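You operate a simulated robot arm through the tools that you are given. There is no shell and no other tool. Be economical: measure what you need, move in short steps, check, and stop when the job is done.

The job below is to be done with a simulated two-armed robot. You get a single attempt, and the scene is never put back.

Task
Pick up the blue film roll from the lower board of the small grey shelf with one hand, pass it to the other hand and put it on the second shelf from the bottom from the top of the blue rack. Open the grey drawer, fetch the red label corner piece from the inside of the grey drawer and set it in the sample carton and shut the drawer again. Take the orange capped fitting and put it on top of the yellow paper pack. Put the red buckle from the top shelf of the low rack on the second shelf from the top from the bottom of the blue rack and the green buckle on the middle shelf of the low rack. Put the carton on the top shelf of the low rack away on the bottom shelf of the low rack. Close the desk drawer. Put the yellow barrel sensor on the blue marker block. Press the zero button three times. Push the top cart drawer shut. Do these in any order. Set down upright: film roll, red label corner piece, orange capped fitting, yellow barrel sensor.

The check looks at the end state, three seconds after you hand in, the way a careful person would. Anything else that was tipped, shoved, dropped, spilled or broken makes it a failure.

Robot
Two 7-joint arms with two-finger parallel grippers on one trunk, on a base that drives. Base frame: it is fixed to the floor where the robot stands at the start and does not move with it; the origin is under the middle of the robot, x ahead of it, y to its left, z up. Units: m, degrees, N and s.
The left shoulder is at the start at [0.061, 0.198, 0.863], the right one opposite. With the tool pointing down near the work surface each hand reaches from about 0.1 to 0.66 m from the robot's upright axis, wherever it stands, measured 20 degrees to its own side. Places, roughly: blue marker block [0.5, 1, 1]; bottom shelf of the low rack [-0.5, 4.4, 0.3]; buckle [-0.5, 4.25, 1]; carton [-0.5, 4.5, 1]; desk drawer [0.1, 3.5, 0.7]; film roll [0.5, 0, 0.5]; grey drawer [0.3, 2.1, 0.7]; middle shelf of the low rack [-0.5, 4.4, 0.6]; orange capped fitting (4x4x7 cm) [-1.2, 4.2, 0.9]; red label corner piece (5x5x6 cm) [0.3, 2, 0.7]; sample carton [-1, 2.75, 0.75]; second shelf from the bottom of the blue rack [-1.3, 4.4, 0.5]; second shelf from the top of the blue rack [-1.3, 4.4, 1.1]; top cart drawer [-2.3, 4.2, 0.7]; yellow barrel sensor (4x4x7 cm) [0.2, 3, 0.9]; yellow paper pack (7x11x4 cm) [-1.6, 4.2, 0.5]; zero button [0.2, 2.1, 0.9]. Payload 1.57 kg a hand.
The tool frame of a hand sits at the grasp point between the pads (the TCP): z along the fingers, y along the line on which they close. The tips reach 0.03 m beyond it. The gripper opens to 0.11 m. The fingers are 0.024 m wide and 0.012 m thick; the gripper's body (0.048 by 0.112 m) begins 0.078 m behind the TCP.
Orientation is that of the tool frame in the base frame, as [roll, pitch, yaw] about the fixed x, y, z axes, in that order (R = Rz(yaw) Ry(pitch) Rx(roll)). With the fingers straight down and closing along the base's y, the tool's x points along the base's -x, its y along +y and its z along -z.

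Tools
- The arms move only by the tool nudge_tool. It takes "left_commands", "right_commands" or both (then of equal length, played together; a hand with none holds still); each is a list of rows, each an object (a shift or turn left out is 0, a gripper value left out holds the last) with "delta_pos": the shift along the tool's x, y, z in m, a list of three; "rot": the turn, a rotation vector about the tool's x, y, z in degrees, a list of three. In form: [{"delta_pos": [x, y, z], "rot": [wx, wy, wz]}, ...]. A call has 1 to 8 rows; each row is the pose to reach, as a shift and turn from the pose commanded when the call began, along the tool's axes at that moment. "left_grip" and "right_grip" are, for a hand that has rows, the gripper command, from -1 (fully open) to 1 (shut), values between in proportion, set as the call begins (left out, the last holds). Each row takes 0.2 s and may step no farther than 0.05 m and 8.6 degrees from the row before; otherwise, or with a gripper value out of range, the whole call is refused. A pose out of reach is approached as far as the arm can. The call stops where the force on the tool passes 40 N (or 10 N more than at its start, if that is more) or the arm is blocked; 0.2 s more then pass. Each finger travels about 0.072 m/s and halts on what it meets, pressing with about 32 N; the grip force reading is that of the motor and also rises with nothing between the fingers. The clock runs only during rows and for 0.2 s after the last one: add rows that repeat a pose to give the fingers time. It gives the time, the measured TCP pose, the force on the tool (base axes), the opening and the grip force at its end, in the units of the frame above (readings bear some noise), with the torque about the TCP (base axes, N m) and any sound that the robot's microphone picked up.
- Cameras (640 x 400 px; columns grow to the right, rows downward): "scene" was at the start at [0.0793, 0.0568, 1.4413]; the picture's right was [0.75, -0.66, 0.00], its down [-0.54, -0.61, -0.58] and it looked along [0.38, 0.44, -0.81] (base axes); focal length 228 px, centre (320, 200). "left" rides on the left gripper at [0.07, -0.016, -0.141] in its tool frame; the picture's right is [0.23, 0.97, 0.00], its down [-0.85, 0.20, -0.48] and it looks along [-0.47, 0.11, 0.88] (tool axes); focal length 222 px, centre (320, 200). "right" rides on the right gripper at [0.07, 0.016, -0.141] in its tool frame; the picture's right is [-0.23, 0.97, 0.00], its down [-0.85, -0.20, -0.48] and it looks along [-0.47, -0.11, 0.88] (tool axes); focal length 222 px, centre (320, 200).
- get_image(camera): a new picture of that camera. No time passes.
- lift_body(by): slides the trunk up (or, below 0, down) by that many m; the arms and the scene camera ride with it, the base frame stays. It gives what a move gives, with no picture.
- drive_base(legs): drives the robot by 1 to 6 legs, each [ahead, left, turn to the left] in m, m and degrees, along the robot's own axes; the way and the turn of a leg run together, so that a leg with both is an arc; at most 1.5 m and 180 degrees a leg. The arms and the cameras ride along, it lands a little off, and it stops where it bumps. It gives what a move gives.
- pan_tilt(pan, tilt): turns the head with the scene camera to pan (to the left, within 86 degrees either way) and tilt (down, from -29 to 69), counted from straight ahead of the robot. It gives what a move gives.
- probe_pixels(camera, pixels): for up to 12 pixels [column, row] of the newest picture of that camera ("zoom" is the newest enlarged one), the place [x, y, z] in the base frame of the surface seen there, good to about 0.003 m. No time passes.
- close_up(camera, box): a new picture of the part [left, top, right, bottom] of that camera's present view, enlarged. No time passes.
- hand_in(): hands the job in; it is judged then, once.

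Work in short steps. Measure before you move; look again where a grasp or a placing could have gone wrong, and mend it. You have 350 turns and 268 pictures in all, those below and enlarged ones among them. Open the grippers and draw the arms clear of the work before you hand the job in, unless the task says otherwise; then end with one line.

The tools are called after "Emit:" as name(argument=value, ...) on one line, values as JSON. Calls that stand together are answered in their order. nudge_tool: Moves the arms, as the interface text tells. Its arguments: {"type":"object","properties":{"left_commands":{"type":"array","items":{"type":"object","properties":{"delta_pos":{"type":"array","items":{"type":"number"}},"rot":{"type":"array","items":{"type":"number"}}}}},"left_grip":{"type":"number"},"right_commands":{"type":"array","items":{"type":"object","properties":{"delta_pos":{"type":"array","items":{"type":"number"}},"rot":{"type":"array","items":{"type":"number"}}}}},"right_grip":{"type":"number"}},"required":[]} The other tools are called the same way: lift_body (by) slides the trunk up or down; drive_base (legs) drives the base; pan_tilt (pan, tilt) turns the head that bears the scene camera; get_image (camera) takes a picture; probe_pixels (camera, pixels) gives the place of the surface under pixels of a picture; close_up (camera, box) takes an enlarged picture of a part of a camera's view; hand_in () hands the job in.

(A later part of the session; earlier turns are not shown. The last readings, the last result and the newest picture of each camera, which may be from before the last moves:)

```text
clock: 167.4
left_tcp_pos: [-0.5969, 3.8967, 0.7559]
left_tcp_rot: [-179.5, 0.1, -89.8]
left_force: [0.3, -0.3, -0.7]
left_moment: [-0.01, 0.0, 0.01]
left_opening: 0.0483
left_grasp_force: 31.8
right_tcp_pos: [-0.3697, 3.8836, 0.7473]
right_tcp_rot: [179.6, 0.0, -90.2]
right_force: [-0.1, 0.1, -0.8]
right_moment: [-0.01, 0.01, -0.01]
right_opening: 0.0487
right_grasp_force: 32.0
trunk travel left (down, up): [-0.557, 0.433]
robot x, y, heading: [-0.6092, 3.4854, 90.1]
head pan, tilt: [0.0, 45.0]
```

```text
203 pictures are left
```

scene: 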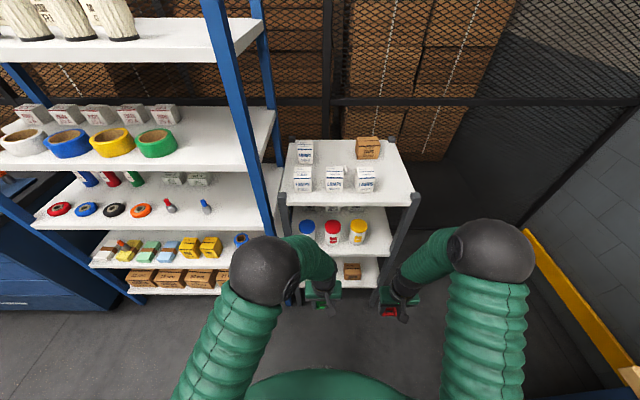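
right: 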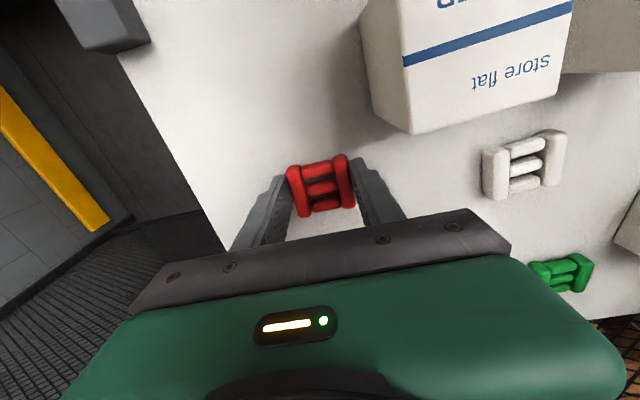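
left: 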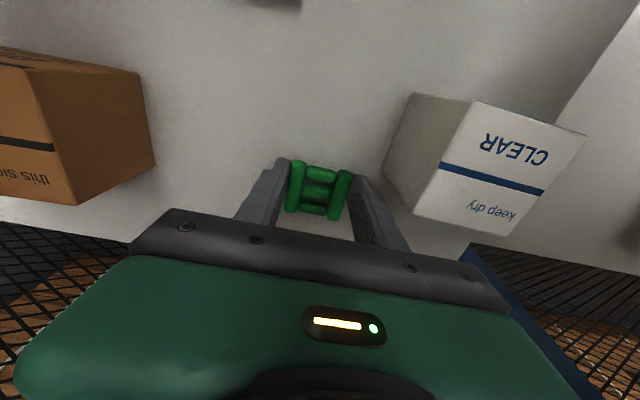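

I zoom in on the middle shelf to find a free place.

Emit:
close_up(camera="scene", box=[280, 195, 420, 290])

Emit:
probe_pixels(camera="zoom", pixels=[[440, 255], [440, 200], [300, 265], [380, 200], [385, 105], [265, 150], [340, 150], [225, 200], [180, 265], [480, 255], [440, 150], [400, 60]])

```text
4.21 times, centred on (350, 242) of scene
```

zoom: 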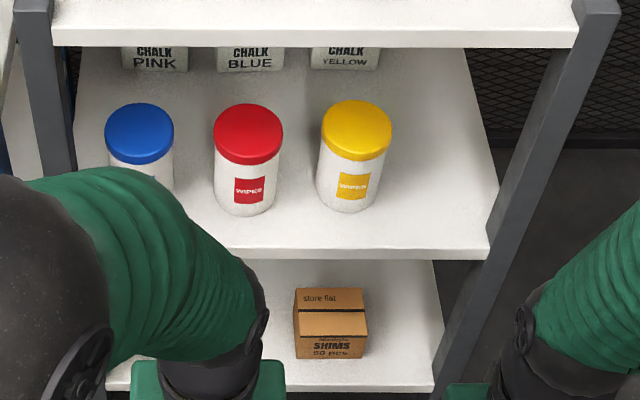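

```text
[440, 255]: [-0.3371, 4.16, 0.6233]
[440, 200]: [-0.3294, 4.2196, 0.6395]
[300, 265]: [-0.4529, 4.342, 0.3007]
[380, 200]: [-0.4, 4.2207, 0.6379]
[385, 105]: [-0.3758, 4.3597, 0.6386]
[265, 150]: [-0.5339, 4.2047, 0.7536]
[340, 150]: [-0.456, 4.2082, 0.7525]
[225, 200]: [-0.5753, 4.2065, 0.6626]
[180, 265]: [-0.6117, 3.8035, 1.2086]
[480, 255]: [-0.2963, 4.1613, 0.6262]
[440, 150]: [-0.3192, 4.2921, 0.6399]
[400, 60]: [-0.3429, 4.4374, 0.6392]
```

Middle shelf z=0.639, free front-right spot at (-0.335, 4.22). I tilt the left hand 30° forward, pull the right back, then shift the robot right.

Emit:
nudge_tool(left_commands=[{"rot": [0, -7.5, 0]}, {"rot": [0, -15, 0]}, {"rot": [0, -22.5, 0]}, {"rot": [0, -30, 0]}, {"rot": [0, -30, 0]}], right_commands=[{"delta_pos": [0.03, 0, 0]}, {"delta_pos": [0.06, 0, 0]}, {"delta_pos": [0.09, 0, 0]}, {"delta_pos": [0.12, 0, 0]}, {"delta_pos": [0.12, 0, 0]}])

Emit:
drive_base(legs=[[0, -0.24, 0], [0.2, 0, 0]])

Emit:
get_image(camera="scene")

```text
clock: 168.0
left_tcp_pos: [-0.6849, 3.9392, 0.762]
left_tcp_rot: [-178.9, 14.4, -75.6]
left_force: [0.5, -0.6, -0.4]
left_moment: [0.01, 0.01, 0.0]
left_opening: 0.0486
left_grasp_force: 32.1
right_tcp_pos: [-0.3727, 3.8269, 0.7483]
right_tcp_rot: [179.6, 0.2, -90.1]
right_force: [-0.7, -0.5, -1.0]
right_moment: [-0.02, -0.02, 0.02]
right_opening: 0.0489
right_grasp_force: 32.1
trunk travel left (down, up): [-0.557, 0.433]
robot x, y, heading: [-0.6083, 3.4845, 90.2]
head pan, tilt: [0.0, 45.0]
stopped in row 3 (left hand): the arm was blocked; the commanded pose is now the measured one
```

```text
clock: 171.0
left_tcp_pos: [-0.4435, 4.137, 0.7622]
left_tcp_rot: [-178.9, 14.4, -75.7]
left_force: [-0.2, 0.1, -1.1]
left_moment: [0.03, 0.07, -0.02]
left_opening: 0.0487
left_grasp_force: 31.8
right_tcp_pos: [-0.1314, 4.0278, 0.7469]
right_tcp_rot: [179.3, 0.0, -90.0]
right_force: [0.5, -0.2, -1.3]
right_moment: [0.02, 0.0, 0.01]
right_opening: 0.0486
right_grasp_force: 32.0
trunk travel left (down, up): [-0.557, 0.433]
robot x, y, heading: [-0.3694, 3.6872, 90.3]
head pan, tilt: [0.0, 45.0]
```

```text
201 pictures are left
```

scene: 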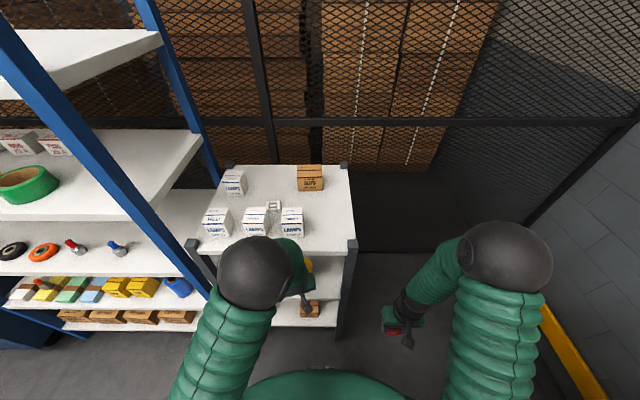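

The left arm twisted (it dislikes reaching across the centre), and it is close to the yellow jar. I back off 0.12 and check the free space to the right.

Emit:
drive_base(legs=[[-0.13, 0, 0]])

Emit:
pan_tilt(pan=-45, tilt=50)

Emit:
get_image(camera="scene")

```text
clock: 172.3
left_tcp_pos: [-0.4487, 4.0075, 0.7619]
left_tcp_rot: [-178.9, 14.4, -75.2]
left_force: [0.1, 0.0, -0.6]
left_moment: [0.0, -0.02, -0.01]
left_opening: 0.0489
left_grasp_force: 31.9
right_tcp_pos: [-0.1329, 3.8977, 0.7488]
right_tcp_rot: [179.6, 0.0, -90.0]
right_force: [-0.8, -0.1, -1.4]
right_moment: [0.01, -0.01, -0.01]
right_opening: 0.0487
right_grasp_force: 31.9
trunk travel left (down, up): [-0.557, 0.433]
robot x, y, heading: [-0.3685, 3.5548, 90.6]
head pan, tilt: [0.0, 45.0]
```

```text
clock: 173.4
left_tcp_pos: [-0.4499, 4.0086, 0.7638]
left_tcp_rot: [-178.8, 14.5, -74.9]
left_force: [0.2, -0.1, -0.6]
left_moment: [0.03, -0.02, 0.03]
left_opening: 0.0487
left_grasp_force: 32.1
right_tcp_pos: [-0.1319, 3.897, 0.7494]
right_tcp_rot: [179.5, 0.1, -90.0]
right_force: [-0.5, 0.0, -1.0]
right_moment: [0.0, 0.04, 0.01]
right_opening: 0.0485
right_grasp_force: 32.1
trunk travel left (down, up): [-0.557, 0.433]
robot x, y, heading: [-0.3701, 3.5539, 90.6]
head pan, tilt: [-45.0, 50.0]
```

```text
200 pictures are left
```

scene: 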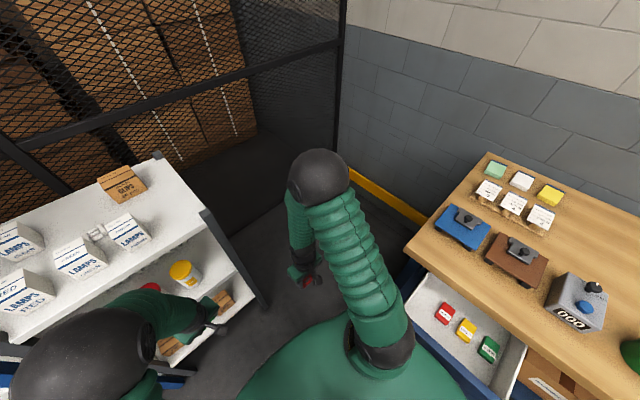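

The drawer limits moving right, so instead I turn the robot 20° right: then the left hand's natural side faces the spot.

Emit:
drive_base(legs=[[0, 0.06, -20]])

Emit:
nudge_tool(left_commands=[{"delta_pos": [0, 0.02, 0], "rot": [0, -4, 0]}, {"delta_pos": [0, 0.04, 0], "rot": [0, -8, 0]}, {"delta_pos": [0, 0.05, 0], "rot": [0, -12, 0]}, {"delta_pos": [0, 0.05, 0], "rot": [0, -16, 0]}, {"delta_pos": [0, 0.05, 0], "rot": [0, -16, 0]}])

Emit:
pan_tilt(pan=10, tilt=45)

Emit:
get_image(camera="scene")

```text
clock: 174.9
left_tcp_pos: [-0.3482, 4.0184, 0.7633]
left_tcp_rot: [-178.8, 14.5, -95.1]
left_force: [0.0, -0.3, 0.3]
left_moment: [0.03, 0.01, -0.02]
left_opening: 0.0489
left_grasp_force: 32.0
right_tcp_pos: [-0.0875, 3.8055, 0.7496]
right_tcp_rot: [179.6, 0.0, -110.0]
right_force: [-0.3, 1.0, 0.2]
right_moment: [0.0, 0.0, 0.0]
right_opening: 0.0489
right_grasp_force: 32.1
trunk travel left (down, up): [-0.557, 0.433]
robot x, y, heading: [-0.4243, 3.5643, 70.1]
head pan, tilt: [-45.0, 50.0]
```

```text
clock: 176.0
left_tcp_pos: [-0.45, 4.0553, 0.7724]
left_tcp_rot: [-176.4, 31.3, -83.8]
left_force: [-0.7, -0.9, -0.2]
left_moment: [0.02, 0.01, -0.02]
left_opening: 0.0489
left_grasp_force: 31.8
right_tcp_pos: [-0.09, 3.8042, 0.7496]
right_tcp_rot: [179.6, 0.2, -110.0]
right_force: [0.1, 0.6, -0.1]
right_moment: [-0.02, -0.03, 0.0]
right_opening: 0.0487
right_grasp_force: 32.3
trunk travel left (down, up): [-0.557, 0.433]
robot x, y, heading: [-0.431, 3.5669, 70.1]
head pan, tilt: [-45.0, 50.0]
stopped in row 5 (left hand): the arm was blocked; the commanded pose is now the measured one
```

```text
clock: 177.2
left_tcp_pos: [-0.451, 4.0552, 0.7711]
left_tcp_rot: [-176.8, 31.3, -84.1]
left_force: [-0.5, 1.3, -0.1]
left_moment: [0.01, 0.0, -0.01]
left_opening: 0.0485
left_grasp_force: 32.2
right_tcp_pos: [-0.0888, 3.8028, 0.7501]
right_tcp_rot: [179.6, 0.2, -110.1]
right_force: [0.9, 0.1, -1.2]
right_moment: [0.0, -0.02, 0.03]
right_opening: 0.0487
right_grasp_force: 31.6
trunk travel left (down, up): [-0.557, 0.433]
robot x, y, heading: [-0.4285, 3.5699, 70.4]
head pan, tilt: [10.0, 45.0]
```

```text
199 pictures are left
```

scene: 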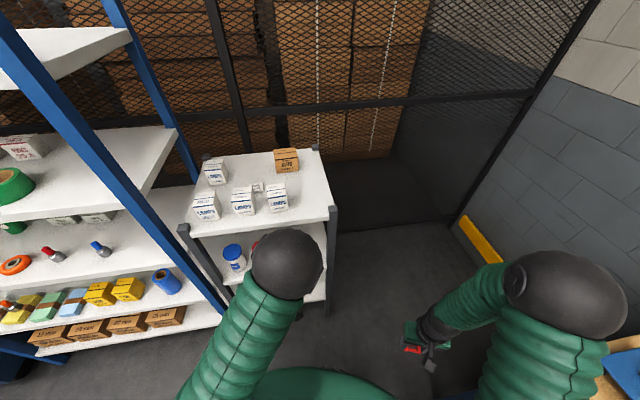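

Tilt is now 31°. I drive a little ahead, then finish with the arm.

Emit:
drive_base(legs=[[0.12, -0.02, 0]])

Emit:
get_image(camera="left")

```text
clock: 178.5
left_tcp_pos: [-0.3922, 4.1621, 0.771]
left_tcp_rot: [-176.8, 31.3, -84.0]
left_force: [-1.5, -6.1, 9.9]
left_moment: [0.4, 0.37, 0.21]
left_opening: 0.0485
left_grasp_force: 32.5
right_tcp_pos: [-0.0302, 3.9122, 0.7504]
right_tcp_rot: [179.6, 0.3, -110.1]
right_force: [0.6, 1.3, -1.1]
right_moment: [-0.03, 0.02, 0.03]
right_opening: 0.049
right_grasp_force: 32.0
trunk travel left (down, up): [-0.557, 0.433]
robot x, y, heading: [-0.3662, 3.672, 70.7]
head pan, tilt: [10.0, 45.0]
```

```text
198 pictures are left
```

left: 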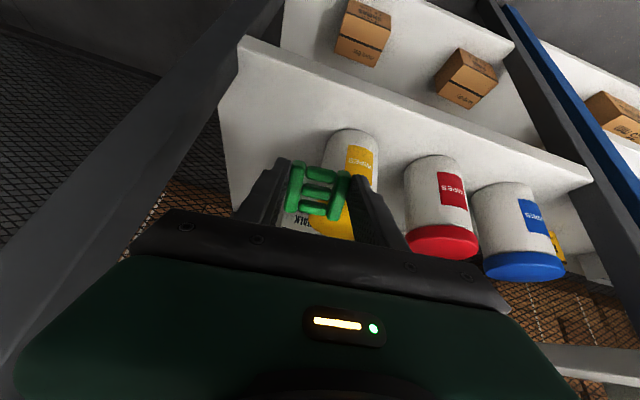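

The force reading (10 N up) says a finger touches the yellow jar's lid. I lift straight up at once, then look.

Emit:
nudge_tool(left_commands=[{"delta_pos": [-0.008, 0, -0.013]}, {"delta_pos": [-0.016, 0, -0.026]}, {"delta_pos": [-0.021, 0, -0.034]}])

Emit:
get_image(camera="left")

```text
clock: 179.3
left_tcp_pos: [-0.4016, 4.1621, 0.8089]
left_tcp_rot: [-177.4, 31.1, -83.4]
left_force: [0.0, 0.0, -0.3]
left_moment: [-0.01, 0.0, -0.01]
left_opening: 0.0487
left_grasp_force: 31.8
right_tcp_pos: [-0.0308, 3.9114, 0.7497]
right_tcp_rot: [179.6, 0.3, -110.1]
right_force: [1.3, -0.1, -0.7]
right_moment: [0.0, 0.03, 0.0]
right_opening: 0.0486
right_grasp_force: 31.9
trunk travel left (down, up): [-0.557, 0.433]
robot x, y, heading: [-0.3643, 3.6698, 70.7]
head pan, tilt: [10.0, 45.0]
```

```text
197 pictures are left
```

left: 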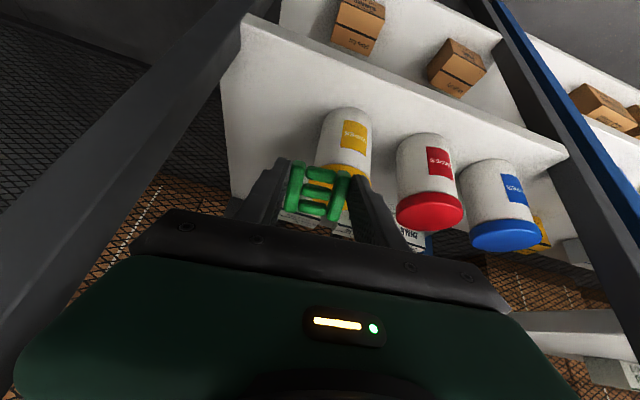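

The jar still stands. I move back 7 cm and right 7 cm to line up properly.

Emit:
nudge_tool(left_commands=[{"delta_pos": [0.03, 0.003, -0.018]}, {"delta_pos": [0.059, 0.007, -0.036]}, {"delta_pos": [0.061, -0.016, -0.037]}, {"delta_pos": [0.063, -0.038, -0.038]}, {"delta_pos": [0.065, -0.06, -0.04]}, {"delta_pos": [0.065, -0.06, -0.04]}])

Emit:
close_up(camera="scene", box=[180, 180, 380, 330])

```text
clock: 180.0
left_tcp_pos: [-0.4448, 4.1329, 0.8075]
left_tcp_rot: [-177.1, 31.5, -71.9]
left_force: [-0.4, 0.5, -0.6]
left_moment: [0.0, -0.02, 0.01]
left_opening: 0.0488
left_grasp_force: 32.0
left hand out of reach, approached as far as the arm can: row 2, 3
right_tcp_pos: [-0.0297, 3.9096, 0.7504]
right_tcp_rot: [179.5, 0.4, -110.0]
right_force: [1.0, -0.5, 0.0]
right_moment: [-0.02, -0.05, 0.01]
right_opening: 0.0485
right_grasp_force: 31.8
trunk travel left (down, up): [-0.557, 0.433]
robot x, y, heading: [-0.3647, 3.6702, 70.7]
head pan, tilt: [10.0, 45.0]
stopped in row 3 (left hand): the arm was blocked; the commanded pose is now the measured one
```

```text
2.67 times, centred on (280, 255) of scene
```

zoom: 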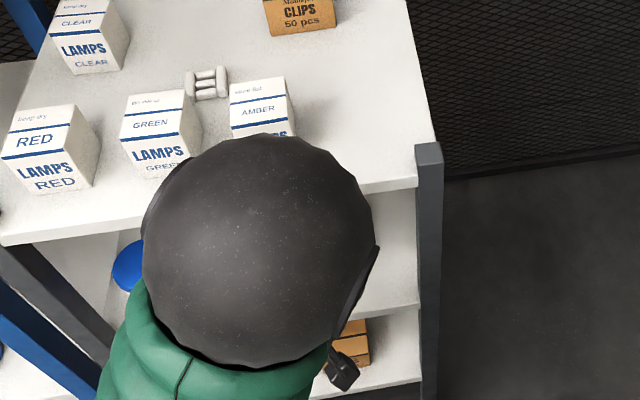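

The left arm cannot retract in this tilt; better to stand further back with the arm more extended. I back off to about (-0.42, 3.47), heading 75°.

Emit:
drive_base(legs=[[-0.207, -0.013, 4.3]])

Emit:
nudge_tool(left_commands=[{"delta_pos": [0, -0.03, 0.02], "rot": [0, 0, 0]}, {"delta_pos": [0, -0.06, 0.04], "rot": [2, 0, 3.2]}, {"delta_pos": [0, -0.09, 0.05], "rot": [4, 0, 6.5]}, {"delta_pos": [0, -0.12, 0.05], "rot": [6, 0, 9.7]}, {"delta_pos": [0, -0.15, 0.05], "rot": [8, 0, 13]}, {"delta_pos": [0, -0.17, 0.05], "rot": [10, 0, 16]}, {"delta_pos": [0, -0.17, 0.05], "rot": [11.5, 0, 18.7]}])

```text
clock: 181.6
left_tcp_pos: [-0.5271, 3.9246, 0.808]
left_tcp_rot: [-177.0, 31.4, -67.8]
left_force: [0.8, 0.3, 0.2]
left_moment: [0.0, 0.01, 0.0]
left_opening: 0.0484
left_grasp_force: 32.7
right_tcp_pos: [-0.0981, 3.7333, 0.7506]
right_tcp_rot: [179.6, 0.3, -105.9]
right_force: [0.8, 0.3, 0.1]
right_moment: [0.02, 0.02, 0.0]
right_opening: 0.0486
right_grasp_force: 32.2
trunk travel left (down, up): [-0.557, 0.433]
robot x, y, heading: [-0.4157, 3.4737, 74.6]
head pan, tilt: [10.0, 45.0]
```

```text
clock: 183.2
left_tcp_pos: [-0.3876, 4.0165, 0.7731]
left_tcp_rot: [-177.1, 32.6, -88.2]
left_force: [0.6, 0.5, -0.7]
left_moment: [0.02, -0.01, -0.02]
left_opening: 0.0489
left_grasp_force: 32.4
right_tcp_pos: [-0.098, 3.7314, 0.7495]
right_tcp_rot: [179.7, 0.4, -105.9]
right_force: [-0.5, -0.3, -0.3]
right_moment: [0.02, -0.01, 0.0]
right_opening: 0.0485
right_grasp_force: 31.9
trunk travel left (down, up): [-0.557, 0.433]
robot x, y, heading: [-0.413, 3.4738, 74.5]
head pan, tilt: [10.0, 45.0]
```

Good. Drive 0.126 ahead, then check with the left camera.

Emit:
drive_base(legs=[[0.12, -0.012, 0]])

Emit:
get_image(camera="left")

```text
clock: 184.4
left_tcp_pos: [-0.3453, 4.1268, 0.7731]
left_tcp_rot: [-177.0, 32.6, -88.2]
left_force: [-0.1, -0.2, -0.5]
left_moment: [-0.02, 0.04, -0.03]
left_opening: 0.0489
left_grasp_force: 31.9
right_tcp_pos: [-0.0558, 3.8435, 0.7502]
right_tcp_rot: [179.7, 0.3, -105.9]
right_force: [-0.4, -1.1, -0.7]
right_moment: [0.0, 0.0, 0.03]
right_opening: 0.0484
right_grasp_force: 31.9
trunk travel left (down, up): [-0.557, 0.433]
robot x, y, heading: [-0.372, 3.582, 74.6]
head pan, tilt: [10.0, 45.0]
```

```text
195 pictures are left
```

left: 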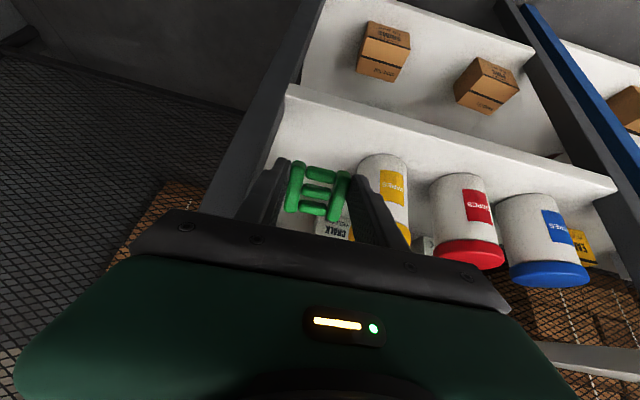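

Clear of the jar and post. I advance along the tool axis to the release pose.

Emit:
nudge_tool(left_commands=[{"delta_pos": [-0.008, -0.006, 0.03]}, {"delta_pos": [-0.016, -0.0125, 0.06]}, {"delta_pos": [-0.023, -0.0125, 0.085]}, {"delta_pos": [-0.023, -0.0125, 0.1]}, {"delta_pos": [-0.023, -0.0125, 0.107]}, {"delta_pos": [-0.023, -0.0125, 0.107]}])

Emit:
get_image(camera="left")

```text
clock: 185.2
left_tcp_pos: [-0.3287, 4.1791, 0.7238]
left_tcp_rot: [-177.3, 32.2, -88.6]
left_force: [-0.5, 1.2, -0.9]
left_moment: [-0.01, 0.01, -0.02]
left_opening: 0.0489
left_grasp_force: 31.2
right_tcp_pos: [-0.0559, 3.8423, 0.7518]
right_tcp_rot: [179.6, 0.5, -105.8]
right_force: [0.0, 0.1, 0.1]
right_moment: [0.03, 0.0, -0.01]
right_opening: 0.0485
right_grasp_force: 31.8
trunk travel left (down, up): [-0.557, 0.433]
robot x, y, heading: [-0.3729, 3.5862, 74.4]
head pan, tilt: [10.0, 45.0]
stopped in row 3 (left hand): the force on the tool passed its limit at 60 N (the readings are from after the stop); the commanded pose is now the measured one
```

```text
194 pictures are left
```

left: 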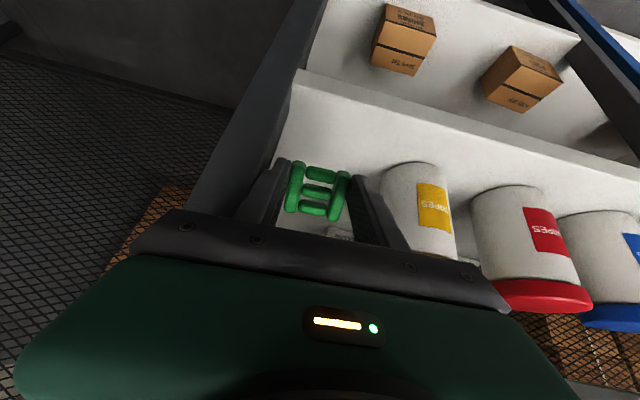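

Something stopped it (60 N); perhaps the forearm touches the top shelf edge. I look.

Emit:
get_image(camera="scene")

Emit:
probe_pixels(camera="scene", pixels=[[250, 275], [275, 240], [300, 262], [300, 280], [290, 300], [310, 250]])

```text
193 pictures are left
```

scene: 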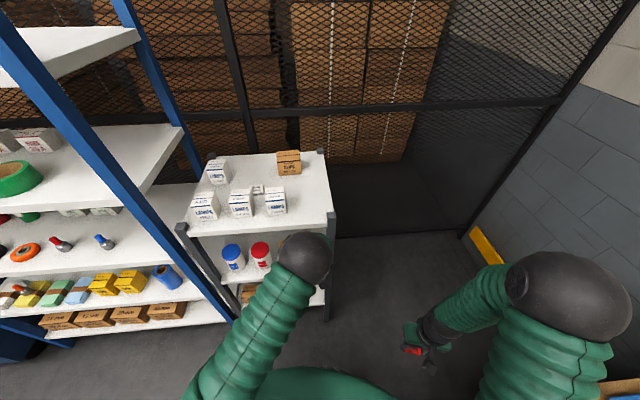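

```text
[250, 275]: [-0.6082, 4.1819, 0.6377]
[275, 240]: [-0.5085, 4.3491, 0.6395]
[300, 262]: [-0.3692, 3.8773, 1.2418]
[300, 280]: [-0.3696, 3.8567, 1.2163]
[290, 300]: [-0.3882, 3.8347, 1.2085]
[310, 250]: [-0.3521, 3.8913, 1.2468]
```

The gripper body (±5.6 cm) hit the right front post. I back up, shift 3.5 cm left, and go in again.

Emit:
nudge_tool(left_commands=[{"delta_pos": [0, 0, -0.02]}, {"delta_pos": [0, 0.02, -0.03]}, {"delta_pos": [0, 0.036, -0.03]}, {"delta_pos": [0, 0.036, -0.01]}, {"delta_pos": [0, 0.036, 0.01]}, {"delta_pos": [0, 0.036, 0.025]}, {"delta_pos": [0, 0.036, 0.036]}, {"delta_pos": [0, 0.036, 0.036]}])

Emit:
get_image(camera="left")

```text
clock: 187.0
left_tcp_pos: [-0.3641, 4.2002, 0.6915]
left_tcp_rot: [-177.1, 32.3, -88.8]
left_force: [-0.4, 0.7, -0.8]
left_moment: [-0.02, 0.03, 0.01]
left_opening: 0.0487
left_grasp_force: 32.0
right_tcp_pos: [-0.0555, 3.843, 0.7516]
right_tcp_rot: [179.7, 0.5, -105.9]
right_force: [0.1, 0.0, -0.7]
right_moment: [-0.02, 0.0, -0.01]
right_opening: 0.0483
right_grasp_force: 32.1
trunk travel left (down, up): [-0.557, 0.433]
robot x, y, heading: [-0.3718, 3.5857, 74.4]
head pan, tilt: [10.0, 45.0]
```

```text
192 pictures are left
```

left: 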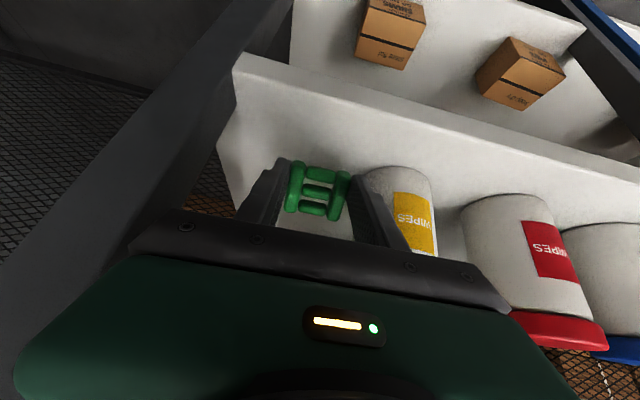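

Clear now. Lower 6 mm and open only to 0.065 so the jar isn't pushed.

Emit:
nudge_tool(left_commands=[{"delta_pos": [0.0016, 0, 0.0025]}, {"delta_pos": [0.0032, 0, 0.005]}, {"delta_pos": [0.0032, 0, 0.005]}])

Emit:
nudge_tool(left_commands=[{}, {}, {}, {}], left_grip=-0.18)

Emit:
get_image(camera="left")

```text
clock: 187.8
left_tcp_pos: [-0.3635, 4.1984, 0.6853]
left_tcp_rot: [-177.2, 32.1, -88.6]
left_force: [0.3, 0.7, 0.4]
left_moment: [-0.01, -0.03, 0.0]
left_opening: 0.0487
left_grasp_force: 32.0
right_tcp_pos: [-0.0551, 3.8428, 0.751]
right_tcp_rot: [179.6, 0.6, -105.9]
right_force: [0.4, 1.0, 1.3]
right_moment: [0.03, 0.0, 0.02]
right_opening: 0.0488
right_grasp_force: 32.4
trunk travel left (down, up): [-0.557, 0.433]
robot x, y, heading: [-0.3731, 3.5853, 74.7]
head pan, tilt: [10.0, 45.0]
```

```text
clock: 188.8
left_tcp_pos: [-0.3631, 4.1986, 0.6839]
left_tcp_rot: [-177.1, 32.2, -88.6]
left_force: [0.1, 0.1, 0.0]
left_moment: [-0.01, 0.02, -0.02]
left_opening: 0.0646
left_grasp_force: 0.1
right_tcp_pos: [-0.0556, 3.8426, 0.752]
right_tcp_rot: [179.5, 0.6, -105.9]
right_force: [0.5, -0.7, 0.0]
right_moment: [0.02, -0.05, 0.02]
right_opening: 0.0487
right_grasp_force: 31.8
trunk travel left (down, up): [-0.557, 0.433]
robot x, y, heading: [-0.373, 3.5871, 74.7]
head pan, tilt: [10.0, 45.0]
```

```text
191 pictures are left
```

left: 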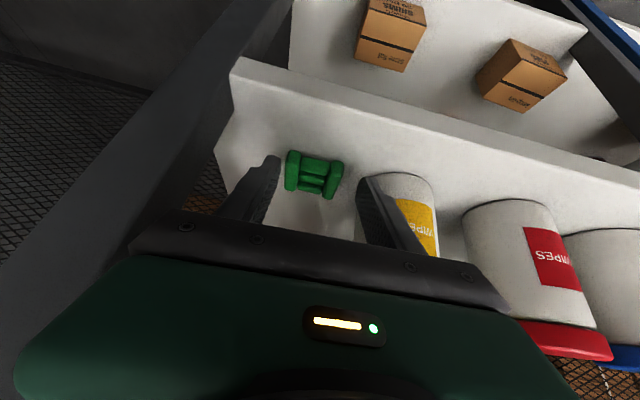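

The green buckle lies on the middle shelf. I withdraw along the tool axis and back the robot off.

Emit:
nudge_tool(left_commands=[{"delta_pos": [0, 0, -0.03]}, {"delta_pos": [0, 0, -0.06]}, {"delta_pos": [0, 0, -0.09]}])

Emit:
drive_base(legs=[[-0.15, 0, 0]])

Emit:
get_image(camera="scene")

```text
clock: 189.6
left_tcp_pos: [-0.3673, 4.1493, 0.7607]
left_tcp_rot: [-177.2, 32.3, -88.6]
left_force: [0.7, 0.5, 0.2]
left_moment: [0.0, -0.01, 0.02]
left_opening: 0.0648
left_grasp_force: 0.1
right_tcp_pos: [-0.056, 3.8431, 0.7518]
right_tcp_rot: [179.7, 0.6, -105.9]
right_force: [-0.4, 0.1, -0.1]
right_moment: [0.03, 0.02, 0.03]
right_opening: 0.0485
right_grasp_force: 31.7
trunk travel left (down, up): [-0.557, 0.433]
robot x, y, heading: [-0.3707, 3.5852, 74.9]
head pan, tilt: [10.0, 45.0]
```

```text
clock: 191.0
left_tcp_pos: [-0.4064, 4.005, 0.7606]
left_tcp_rot: [-177.2, 32.3, -88.7]
left_force: [-0.2, 0.4, 0.9]
left_moment: [0.02, 0.01, 0.01]
left_opening: 0.065
left_grasp_force: 0.1
right_tcp_pos: [-0.0943, 3.6979, 0.7511]
right_tcp_rot: [179.5, 0.5, -106.0]
right_force: [0.3, 0.4, -0.4]
right_moment: [0.02, 0.02, -0.03]
right_opening: 0.0487
right_grasp_force: 32.1
trunk travel left (down, up): [-0.557, 0.433]
robot x, y, heading: [-0.4122, 3.4404, 74.2]
head pan, tilt: [10.0, 45.0]
```

```text
190 pictures are left
```

scene: 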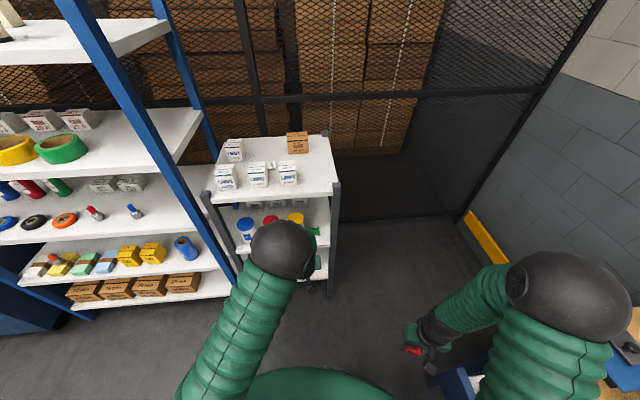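

Now the red buckle: turn back to heading 90°, drive left to x≈-1.15, and raise the trunk.

Emit:
drive_base(legs=[[0, 0, 15.8], [0, 0.73, 0]])

Emit:
lift_body(by=0.43)

Emit:
nudge_tool(right_commands=[{"delta_pos": [-0.04, 0, 0], "rot": [0, 0, 0]}, {"delta_pos": [-0.08, 0, 0], "rot": [0, 0, 0]}, {"delta_pos": [-0.12, 0, 0], "rot": [0, -6, 0]}, {"delta_pos": [-0.15, 0, 0], "rot": [0, -12, 0]}, {"delta_pos": [-0.15, 0, 0], "rot": [0, -18, 0]}, {"delta_pos": [-0.15, 0, 0], "rot": [0, -24, 0]}, {"delta_pos": [-0.15, 0, 0], "rot": [0, -32, 0]}, {"delta_pos": [-0.15, 0, 0], "rot": [0, -32, 0]}])

Emit:
pan_tilt(pan=-10, tilt=50)

Emit:
get_image(camera="scene")

```text
clock: 195.9
left_tcp_pos: [-1.2943, 3.9863, 0.7629]
left_tcp_rot: [-177.4, 32.2, -73.3]
left_force: [0.6, 0.0, 0.1]
left_moment: [-0.01, 0.0, 0.03]
left_opening: 0.0649
left_grasp_force: 0.1
right_tcp_pos: [-0.9125, 3.7719, 0.7513]
right_tcp_rot: [179.4, 0.6, -90.5]
right_force: [0.6, 0.0, -0.4]
right_moment: [0.04, -0.01, 0.05]
right_opening: 0.0484
right_grasp_force: 32.1
trunk travel left (down, up): [-0.557, 0.433]
robot x, y, heading: [-1.1524, 3.441, 90.1]
head pan, tilt: [10.0, 45.0]
```

```text
refused: 0.43 is not a number from -0.4 to 0.4
```

```text
clock: 197.7
left_tcp_pos: [-1.2962, 3.9851, 0.7627]
left_tcp_rot: [-177.3, 32.4, -73.2]
left_force: [-0.1, 0.2, -0.2]
left_moment: [0.03, 0.04, 0.01]
left_opening: 0.0648
left_grasp_force: 0.1
right_tcp_pos: [-0.9139, 3.9214, 0.7554]
right_tcp_rot: [179.6, 32.8, -90.7]
right_force: [0.3, -0.1, -0.7]
right_moment: [0.0, -0.01, -0.01]
right_opening: 0.0487
right_grasp_force: 32.2
trunk travel left (down, up): [-0.557, 0.433]
robot x, y, heading: [-1.1529, 3.4389, 89.8]
head pan, tilt: [10.0, 45.0]
```

```text
clock: 198.6
left_tcp_pos: [-1.2956, 3.9856, 0.7628]
left_tcp_rot: [-177.1, 32.3, -73.1]
left_force: [0.0, 0.0, -1.0]
left_moment: [-0.02, 0.01, 0.0]
left_opening: 0.0648
left_grasp_force: 0.1
right_tcp_pos: [-0.9137, 3.9206, 0.7549]
right_tcp_rot: [179.4, 32.7, -90.8]
right_force: [-0.6, -0.9, -0.5]
right_moment: [0.0, 0.0, -0.03]
right_opening: 0.0485
right_grasp_force: 32.1
trunk travel left (down, up): [-0.557, 0.433]
robot x, y, heading: [-1.1543, 3.441, 89.9]
head pan, tilt: [-10.0, 50.0]
```

```text
189 pictures are left
```

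scene: 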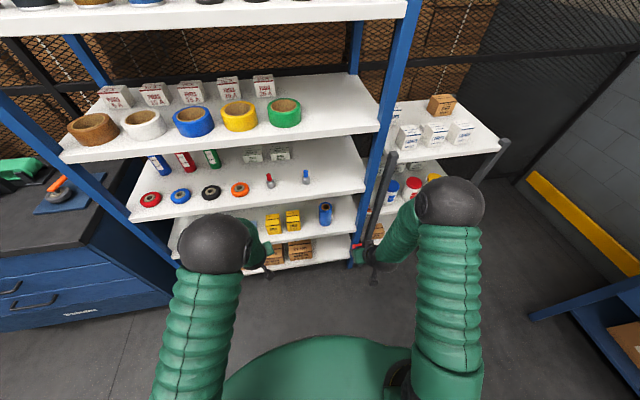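

Right tilt OK. I raise the trunk 0.4, turn the left back to tool-down and retract it, and measure the target shelf spot.

Emit:
close_up(camera="scene", box=[230, 60, 410, 170])

Emit:
probe_pixels(camera="zoom", pixels=[[330, 200], [400, 200], [460, 200], [255, 190], [195, 240], [400, 245], [510, 230], [400, 130]])

Emit:
nudge_tool(left_commands=[{"rot": [0, 8, 0]}, {"rot": [0, 16, 0]}, {"rot": [0, 24, 0]}, {"rot": [0, 32, 0]}, {"rot": [0, 32, 0]}])

Emit:
lift_body(by=0.4)

```text
3.56 times, centred on (320, 115) of scene
```

zoom: 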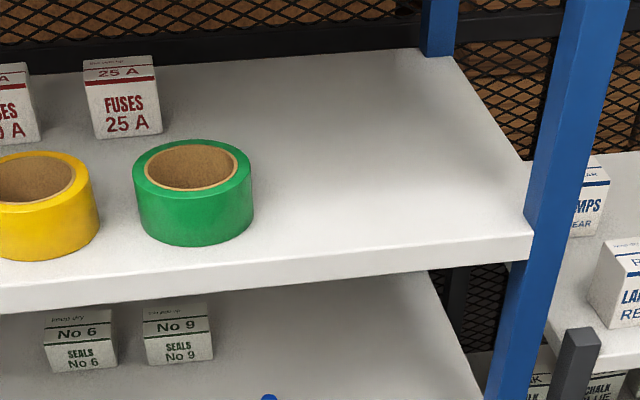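

```text
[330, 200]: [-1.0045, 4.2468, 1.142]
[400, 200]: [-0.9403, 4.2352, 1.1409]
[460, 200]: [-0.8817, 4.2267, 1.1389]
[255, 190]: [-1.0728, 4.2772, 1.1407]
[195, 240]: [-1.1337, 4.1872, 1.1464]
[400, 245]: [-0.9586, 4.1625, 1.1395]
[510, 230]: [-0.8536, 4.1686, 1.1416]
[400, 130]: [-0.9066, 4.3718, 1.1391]
```

```text
clock: 199.8
left_tcp_pos: [-1.2976, 3.9847, 0.7636]
left_tcp_rot: [-177.7, 0.4, -74.7]
left_force: [-0.3, -0.6, 0.9]
left_moment: [0.02, 0.01, -0.02]
left_opening: 0.065
left_grasp_force: 0.0
right_tcp_pos: [-0.9134, 3.9213, 0.7541]
right_tcp_rot: [179.7, 32.7, -90.8]
right_force: [0.8, 0.1, 0.2]
right_moment: [-0.02, 0.01, 0.0]
right_opening: 0.0487
right_grasp_force: 32.0
trunk travel left (down, up): [-0.557, 0.433]
robot x, y, heading: [-1.1534, 3.4434, 89.9]
head pan, tilt: [-10.0, 50.0]
```

```text
clock: 203.6
left_tcp_pos: [-1.2966, 3.9847, 1.1635]
left_tcp_rot: [-177.6, 0.4, -74.7]
left_force: [0.5, -0.9, -0.1]
left_moment: [0.0, 0.02, -0.01]
left_opening: 0.0652
left_grasp_force: 0.0
right_tcp_pos: [-0.9129, 3.9202, 1.1536]
right_tcp_rot: [179.6, 32.7, -90.8]
right_force: [0.2, -0.4, 0.3]
right_moment: [-0.02, -0.01, 0.01]
right_opening: 0.0486
right_grasp_force: 32.2
trunk travel left (down, up): [-0.957, 0.033]
robot x, y, heading: [-1.1543, 3.44, 89.7]
head pan, tilt: [-10.0, 50.0]
```

Shelf z=1.14, spot (-0.965, 4.21). Retract the left, raise the right to ≈1.205, then drive in.

Emit:
lift_body(by=0.03)

Emit:
nudge_tool(left_commands=[{"delta_pos": [0.04, 0, 0]}, {"delta_pos": [0.08, 0, 0]}, {"delta_pos": [0.12, 0, 0]}, {"delta_pos": [0.14, 0, 0]}], right_commands=[{"delta_pos": [-0.003, 0, -0.005]}, {"delta_pos": [-0.006, 0, -0.01]}, {"delta_pos": [-0.011, 0, -0.017]}, {"delta_pos": [-0.011, 0, -0.017]}])

Emit:
drive_base(legs=[[0, 0.052, 0], [0.19, 0, 0]])

Emit:
get_image(camera="right")

Emit:
get_image(camera="scene")

```text
clock: 204.3
left_tcp_pos: [-1.297, 3.9853, 1.1928]
left_tcp_rot: [-177.6, 0.4, -74.6]
left_force: [-0.2, -0.5, 0.2]
left_moment: [0.0, 0.0, -0.01]
left_opening: 0.0651
left_grasp_force: 0.0
right_tcp_pos: [-0.9133, 3.9209, 1.1847]
right_tcp_rot: [179.6, 32.7, -90.8]
right_force: [0.5, -0.5, -0.5]
right_moment: [-0.02, -0.01, 0.01]
right_opening: 0.0485
right_grasp_force: 31.7
trunk travel left (down, up): [-0.987, 0.003]
robot x, y, heading: [-1.1519, 3.4398, 89.7]
head pan, tilt: [-10.0, 50.0]
```

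```text
clock: 205.3
left_tcp_pos: [-1.2592, 3.8501, 1.1929]
left_tcp_rot: [-177.7, 0.4, -74.7]
left_force: [0.0, -0.8, -0.7]
left_moment: [-0.01, 0.05, -0.01]
left_opening: 0.0648
left_grasp_force: 0.0
right_tcp_pos: [-0.912, 3.9231, 1.2056]
right_tcp_rot: [179.5, 32.7, -90.8]
right_force: [-0.7, 0.7, -0.6]
right_moment: [-0.06, 0.0, -0.02]
right_opening: 0.0483
right_grasp_force: 32.5
trunk travel left (down, up): [-0.987, 0.003]
robot x, y, heading: [-1.1503, 3.4407, 89.9]
head pan, tilt: [-10.0, 50.0]
```

```text
clock: 207.4
left_tcp_pos: [-1.2843, 4.0354, 1.1956]
left_tcp_rot: [-178.6, 1.0, -75.0]
left_force: [2.2, -0.1, -0.2]
left_moment: [0.04, 0.18, -0.03]
left_opening: 0.0647
left_grasp_force: 0.0
right_tcp_pos: [-0.9377, 4.1078, 1.2018]
right_tcp_rot: [178.3, 32.9, -91.6]
right_force: [2.7, 0.3, -0.1]
right_moment: [-0.01, 0.16, 0.1]
right_opening: 0.0488
right_grasp_force: 32.1
trunk travel left (down, up): [-0.987, 0.003]
robot x, y, heading: [-1.2007, 3.6308, 89.8]
head pan, tilt: [-10.0, 50.0]
```

```text
187 pictures are left
```

right: 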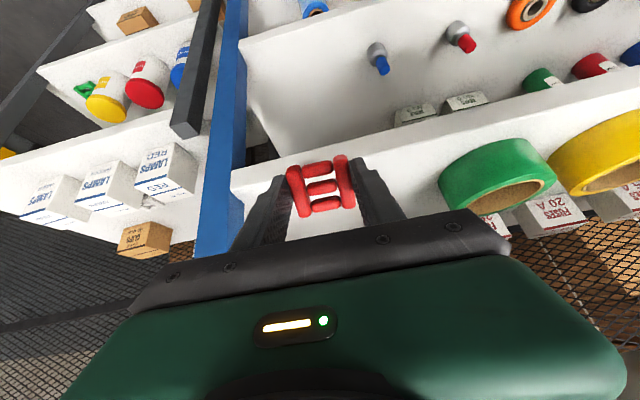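

```text
186 pictures are left
```

scene: 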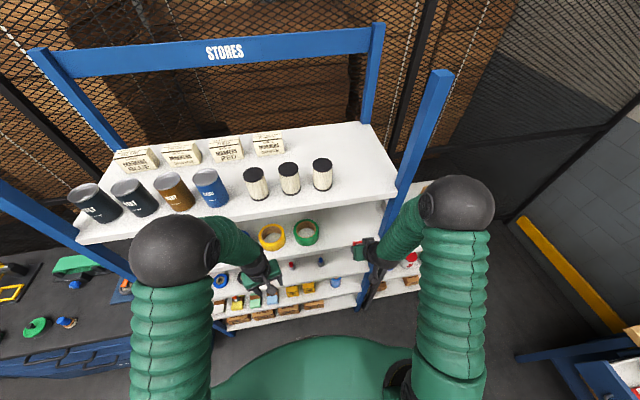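

The way is clear. I move in 0.085 and down 0.015 to the release pose.

Emit:
nudge_tool(right_commands=[{"delta_pos": [-0.015, 0, 0.01]}, {"delta_pos": [-0.03, 0, 0.02]}, {"delta_pos": [-0.045, 0, 0.03]}, {"delta_pos": [-0.06, 0, 0.038]}, {"delta_pos": [-0.066, 0, 0.048]}, {"delta_pos": [-0.066, 0, 0.055]}, {"delta_pos": [-0.066, 0, 0.055]}])

Emit:
get_image(camera="right")

```text
clock: 209.0
left_tcp_pos: [-1.3108, 4.0391, 1.1926]
left_tcp_rot: [-177.4, 0.4, -75.0]
left_force: [-0.7, 0.7, -0.5]
left_moment: [-0.05, -0.03, 0.01]
left_opening: 0.0652
left_grasp_force: 0.1
right_tcp_pos: [-0.9621, 4.1952, 1.1962]
right_tcp_rot: [179.9, 32.7, -90.8]
right_force: [-0.2, -0.1, 0.1]
right_moment: [-0.02, -0.02, -0.06]
right_opening: 0.0484
right_grasp_force: 32.1
trunk travel left (down, up): [-0.987, 0.003]
robot x, y, heading: [-1.1986, 3.6307, 89.9]
head pan, tilt: [-10.0, 50.0]
```

```text
185 pictures are left
```

right: 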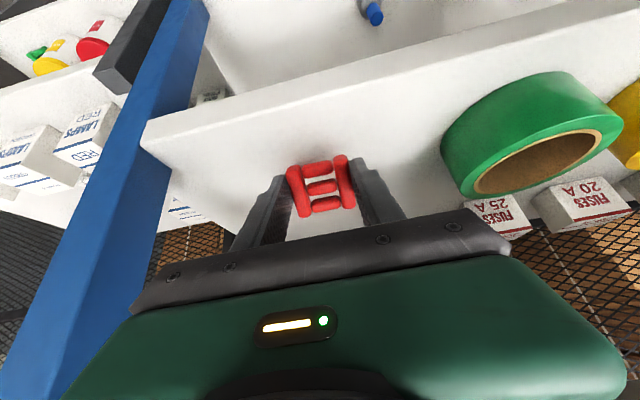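

Lower another 9 mm and release.

Emit:
nudge_tool(right_commands=[{"delta_pos": [0.003, 0, 0.004]}, {"delta_pos": [0.005, 0, 0.008]}, {"delta_pos": [0.006, 0, 0.009]}, {"delta_pos": [0.006, 0, 0.009]}])

Emit:
nudge_tool(right_commands=[{}, {}, {}, {}], right_grip=-0.5)

Emit:
get_image(camera="right")

```text
clock: 210.0
left_tcp_pos: [-1.3053, 4.0388, 1.192]
left_tcp_rot: [-177.6, 0.4, -75.0]
left_force: [0.2, 0.3, 1.1]
left_moment: [-0.02, 0.0, 0.02]
left_opening: 0.0651
left_grasp_force: 0.0
right_tcp_pos: [-0.9574, 4.1945, 1.1836]
right_tcp_rot: [179.6, 32.6, -91.1]
right_force: [1.2, -0.2, -0.3]
right_moment: [0.02, 0.01, 0.01]
right_opening: 0.0486
right_grasp_force: 31.8
trunk travel left (down, up): [-0.987, 0.003]
robot x, y, heading: [-1.1999, 3.6276, 89.9]
head pan, tilt: [-10.0, 50.0]
```

```text
clock: 211.0
left_tcp_pos: [-1.3049, 4.0401, 1.193]
left_tcp_rot: [-177.6, 0.4, -75.0]
left_force: [0.2, -0.6, 0.2]
left_moment: [0.03, -0.03, -0.02]
left_opening: 0.065
left_grasp_force: 0.1
right_tcp_pos: [-0.9557, 4.1965, 1.1829]
right_tcp_rot: [179.4, 32.7, -91.1]
right_force: [-0.6, 0.0, -0.1]
right_moment: [-0.01, 0.01, 0.02]
right_opening: 0.0827
right_grasp_force: 0.1
trunk travel left (down, up): [-0.987, 0.003]
robot x, y, heading: [-1.1965, 3.6318, 89.9]
head pan, tilt: [-10.0, 50.0]
```

```text
184 pictures are left
```

right: 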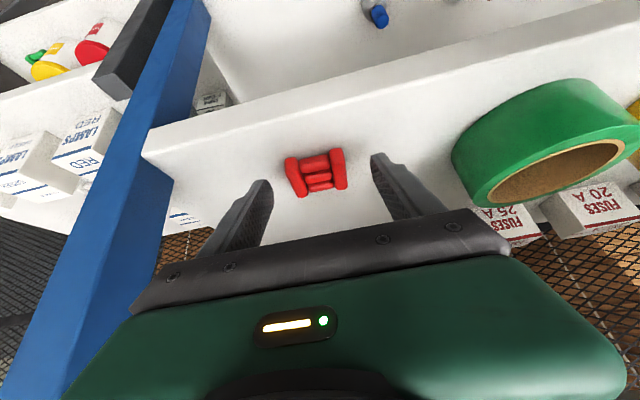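

The red buckle lies on the shelf. I withdraw, back off, and measure the bottom shelf and the carton.

Emit:
nudge_tool(right_commands=[{"delta_pos": [0, 0, -0.03]}, {"delta_pos": [0, 0, -0.06]}])

Emit:
drive_base(legs=[[-0.22, 0, 0], [0, -0.6, 0]])

Emit:
lift_body(by=-0.4)

Emit:
lift_body(by=-0.3)

Emit:
pan_tilt(pan=0, tilt=45)

Emit:
get_image(camera="scene")

```text
clock: 211.6
left_tcp_pos: [-1.3141, 4.0369, 1.1929]
left_tcp_rot: [-177.2, 0.3, -74.9]
left_force: [-1.0, -0.2, -0.6]
left_moment: [-0.01, -0.04, -0.01]
left_opening: 0.0649
left_grasp_force: 0.1
right_tcp_pos: [-0.966, 4.1605, 1.2379]
right_tcp_rot: [179.9, 32.8, -90.7]
right_force: [0.4, -0.8, -0.2]
right_moment: [0.0, -0.02, 0.0]
right_opening: 0.0824
right_grasp_force: 0.1
trunk travel left (down, up): [-0.987, 0.003]
robot x, y, heading: [-1.2049, 3.628, 89.9]
head pan, tilt: [-10.0, 50.0]
```

```text
clock: 216.3
left_tcp_pos: [-0.7241, 3.8183, 1.1912]
left_tcp_rot: [-177.0, 0.3, -75.0]
left_force: [-0.7, -0.4, 0.1]
left_moment: [0.02, 0.0, 0.02]
left_opening: 0.065
left_grasp_force: 0.1
right_tcp_pos: [-0.3757, 3.9409, 1.2361]
right_tcp_rot: [-179.8, 32.7, -90.6]
right_force: [-0.4, -0.1, -0.4]
right_moment: [0.0, 0.0, -0.03]
right_opening: 0.0824
right_grasp_force: 0.1
trunk travel left (down, up): [-0.987, 0.003]
robot x, y, heading: [-0.61, 3.4089, 89.8]
head pan, tilt: [-10.0, 50.0]
```

```text
clock: 220.1
left_tcp_pos: [-0.7142, 3.8142, 0.7934]
left_tcp_rot: [-177.5, 0.5, -75.0]
left_force: [0.5, 0.0, 0.8]
left_moment: [0.03, 0.0, -0.03]
left_opening: 0.0648
left_grasp_force: 0.1
right_tcp_pos: [-0.3656, 3.9379, 0.8358]
right_tcp_rot: [179.6, 32.8, -91.0]
right_force: [-0.3, -0.1, 0.6]
right_moment: [0.02, -0.04, -0.01]
right_opening: 0.0825
right_grasp_force: 0.0
trunk travel left (down, up): [-0.587, 0.403]
robot x, y, heading: [-0.6092, 3.4032, 89.8]
head pan, tilt: [-10.0, 50.0]
```

```text
clock: 223.1
left_tcp_pos: [-0.7144, 3.8147, 0.493]
left_tcp_rot: [-177.5, 0.5, -75.0]
left_force: [0.8, 0.4, 1.3]
left_moment: [0.0, 0.0, 0.01]
left_opening: 0.0647
left_grasp_force: 0.0
right_tcp_pos: [-0.365, 3.9391, 0.5349]
right_tcp_rot: [179.7, 32.8, -91.0]
right_force: [0.3, -0.2, 0.2]
right_moment: [0.02, 0.0, -0.02]
right_opening: 0.0823
right_grasp_force: 0.1
trunk travel left (down, up): [-0.287, 0.703]
robot x, y, heading: [-0.606, 3.4058, 89.7]
head pan, tilt: [-10.0, 50.0]
```

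```text
clock: 223.8
left_tcp_pos: [-0.7143, 3.8155, 0.4922]
left_tcp_rot: [-177.5, 0.4, -75.0]
left_force: [-0.1, 0.0, -0.4]
left_moment: [0.03, 0.0, 0.0]
left_opening: 0.065
left_grasp_force: 0.0
right_tcp_pos: [-0.3651, 3.9384, 0.5353]
right_tcp_rot: [179.6, 32.8, -91.0]
right_force: [0.8, 1.0, 0.3]
right_moment: [0.01, -0.02, -0.03]
right_opening: 0.0826
right_grasp_force: 0.1
trunk travel left (down, up): [-0.287, 0.703]
robot x, y, heading: [-0.6066, 3.406, 89.9]
head pan, tilt: [0.0, 45.0]
```

```text
183 pictures are left
```

scene: 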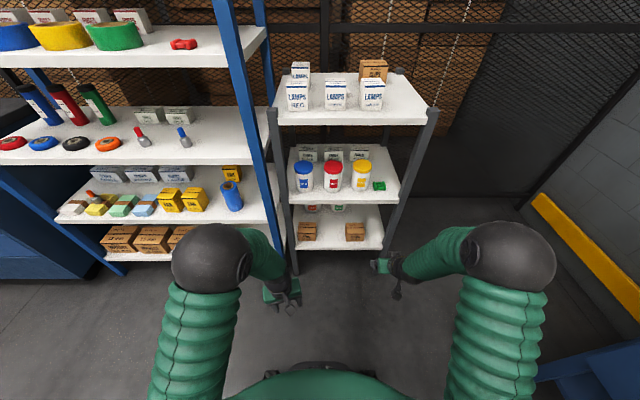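

Both buckles are visible in their places. I zoom into the low rack to measure the bottom shelf and the jars.

Emit:
close_up(camera="scene", box=[270, 140, 430, 260])

Emit:
probe_pixels(camera="zoom", pixels=[[185, 360], [180, 335], [240, 370], [300, 335], [375, 335], [300, 375], [240, 400], [430, 390], [360, 120], [435, 190], [330, 400], [110, 380]])

```text
3.33 times, centred on (350, 200) of scene
```

zoom: 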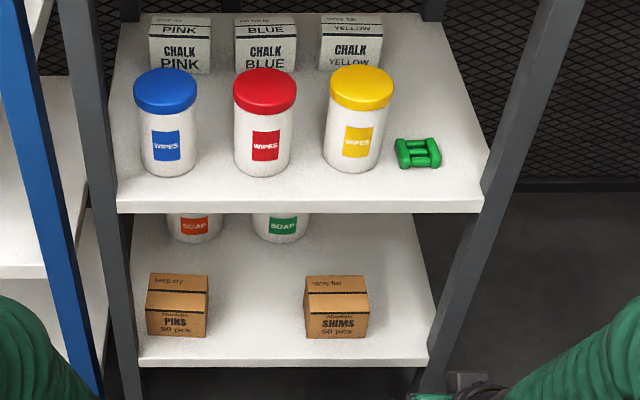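

```text
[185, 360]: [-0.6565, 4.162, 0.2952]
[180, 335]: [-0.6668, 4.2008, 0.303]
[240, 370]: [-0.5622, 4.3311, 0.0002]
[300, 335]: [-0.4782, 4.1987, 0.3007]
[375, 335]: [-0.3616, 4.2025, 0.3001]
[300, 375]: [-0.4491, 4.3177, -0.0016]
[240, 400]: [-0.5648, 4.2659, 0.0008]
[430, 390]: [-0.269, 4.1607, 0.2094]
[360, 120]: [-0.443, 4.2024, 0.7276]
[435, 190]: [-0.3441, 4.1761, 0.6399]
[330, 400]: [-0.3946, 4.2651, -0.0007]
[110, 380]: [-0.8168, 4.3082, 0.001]
```

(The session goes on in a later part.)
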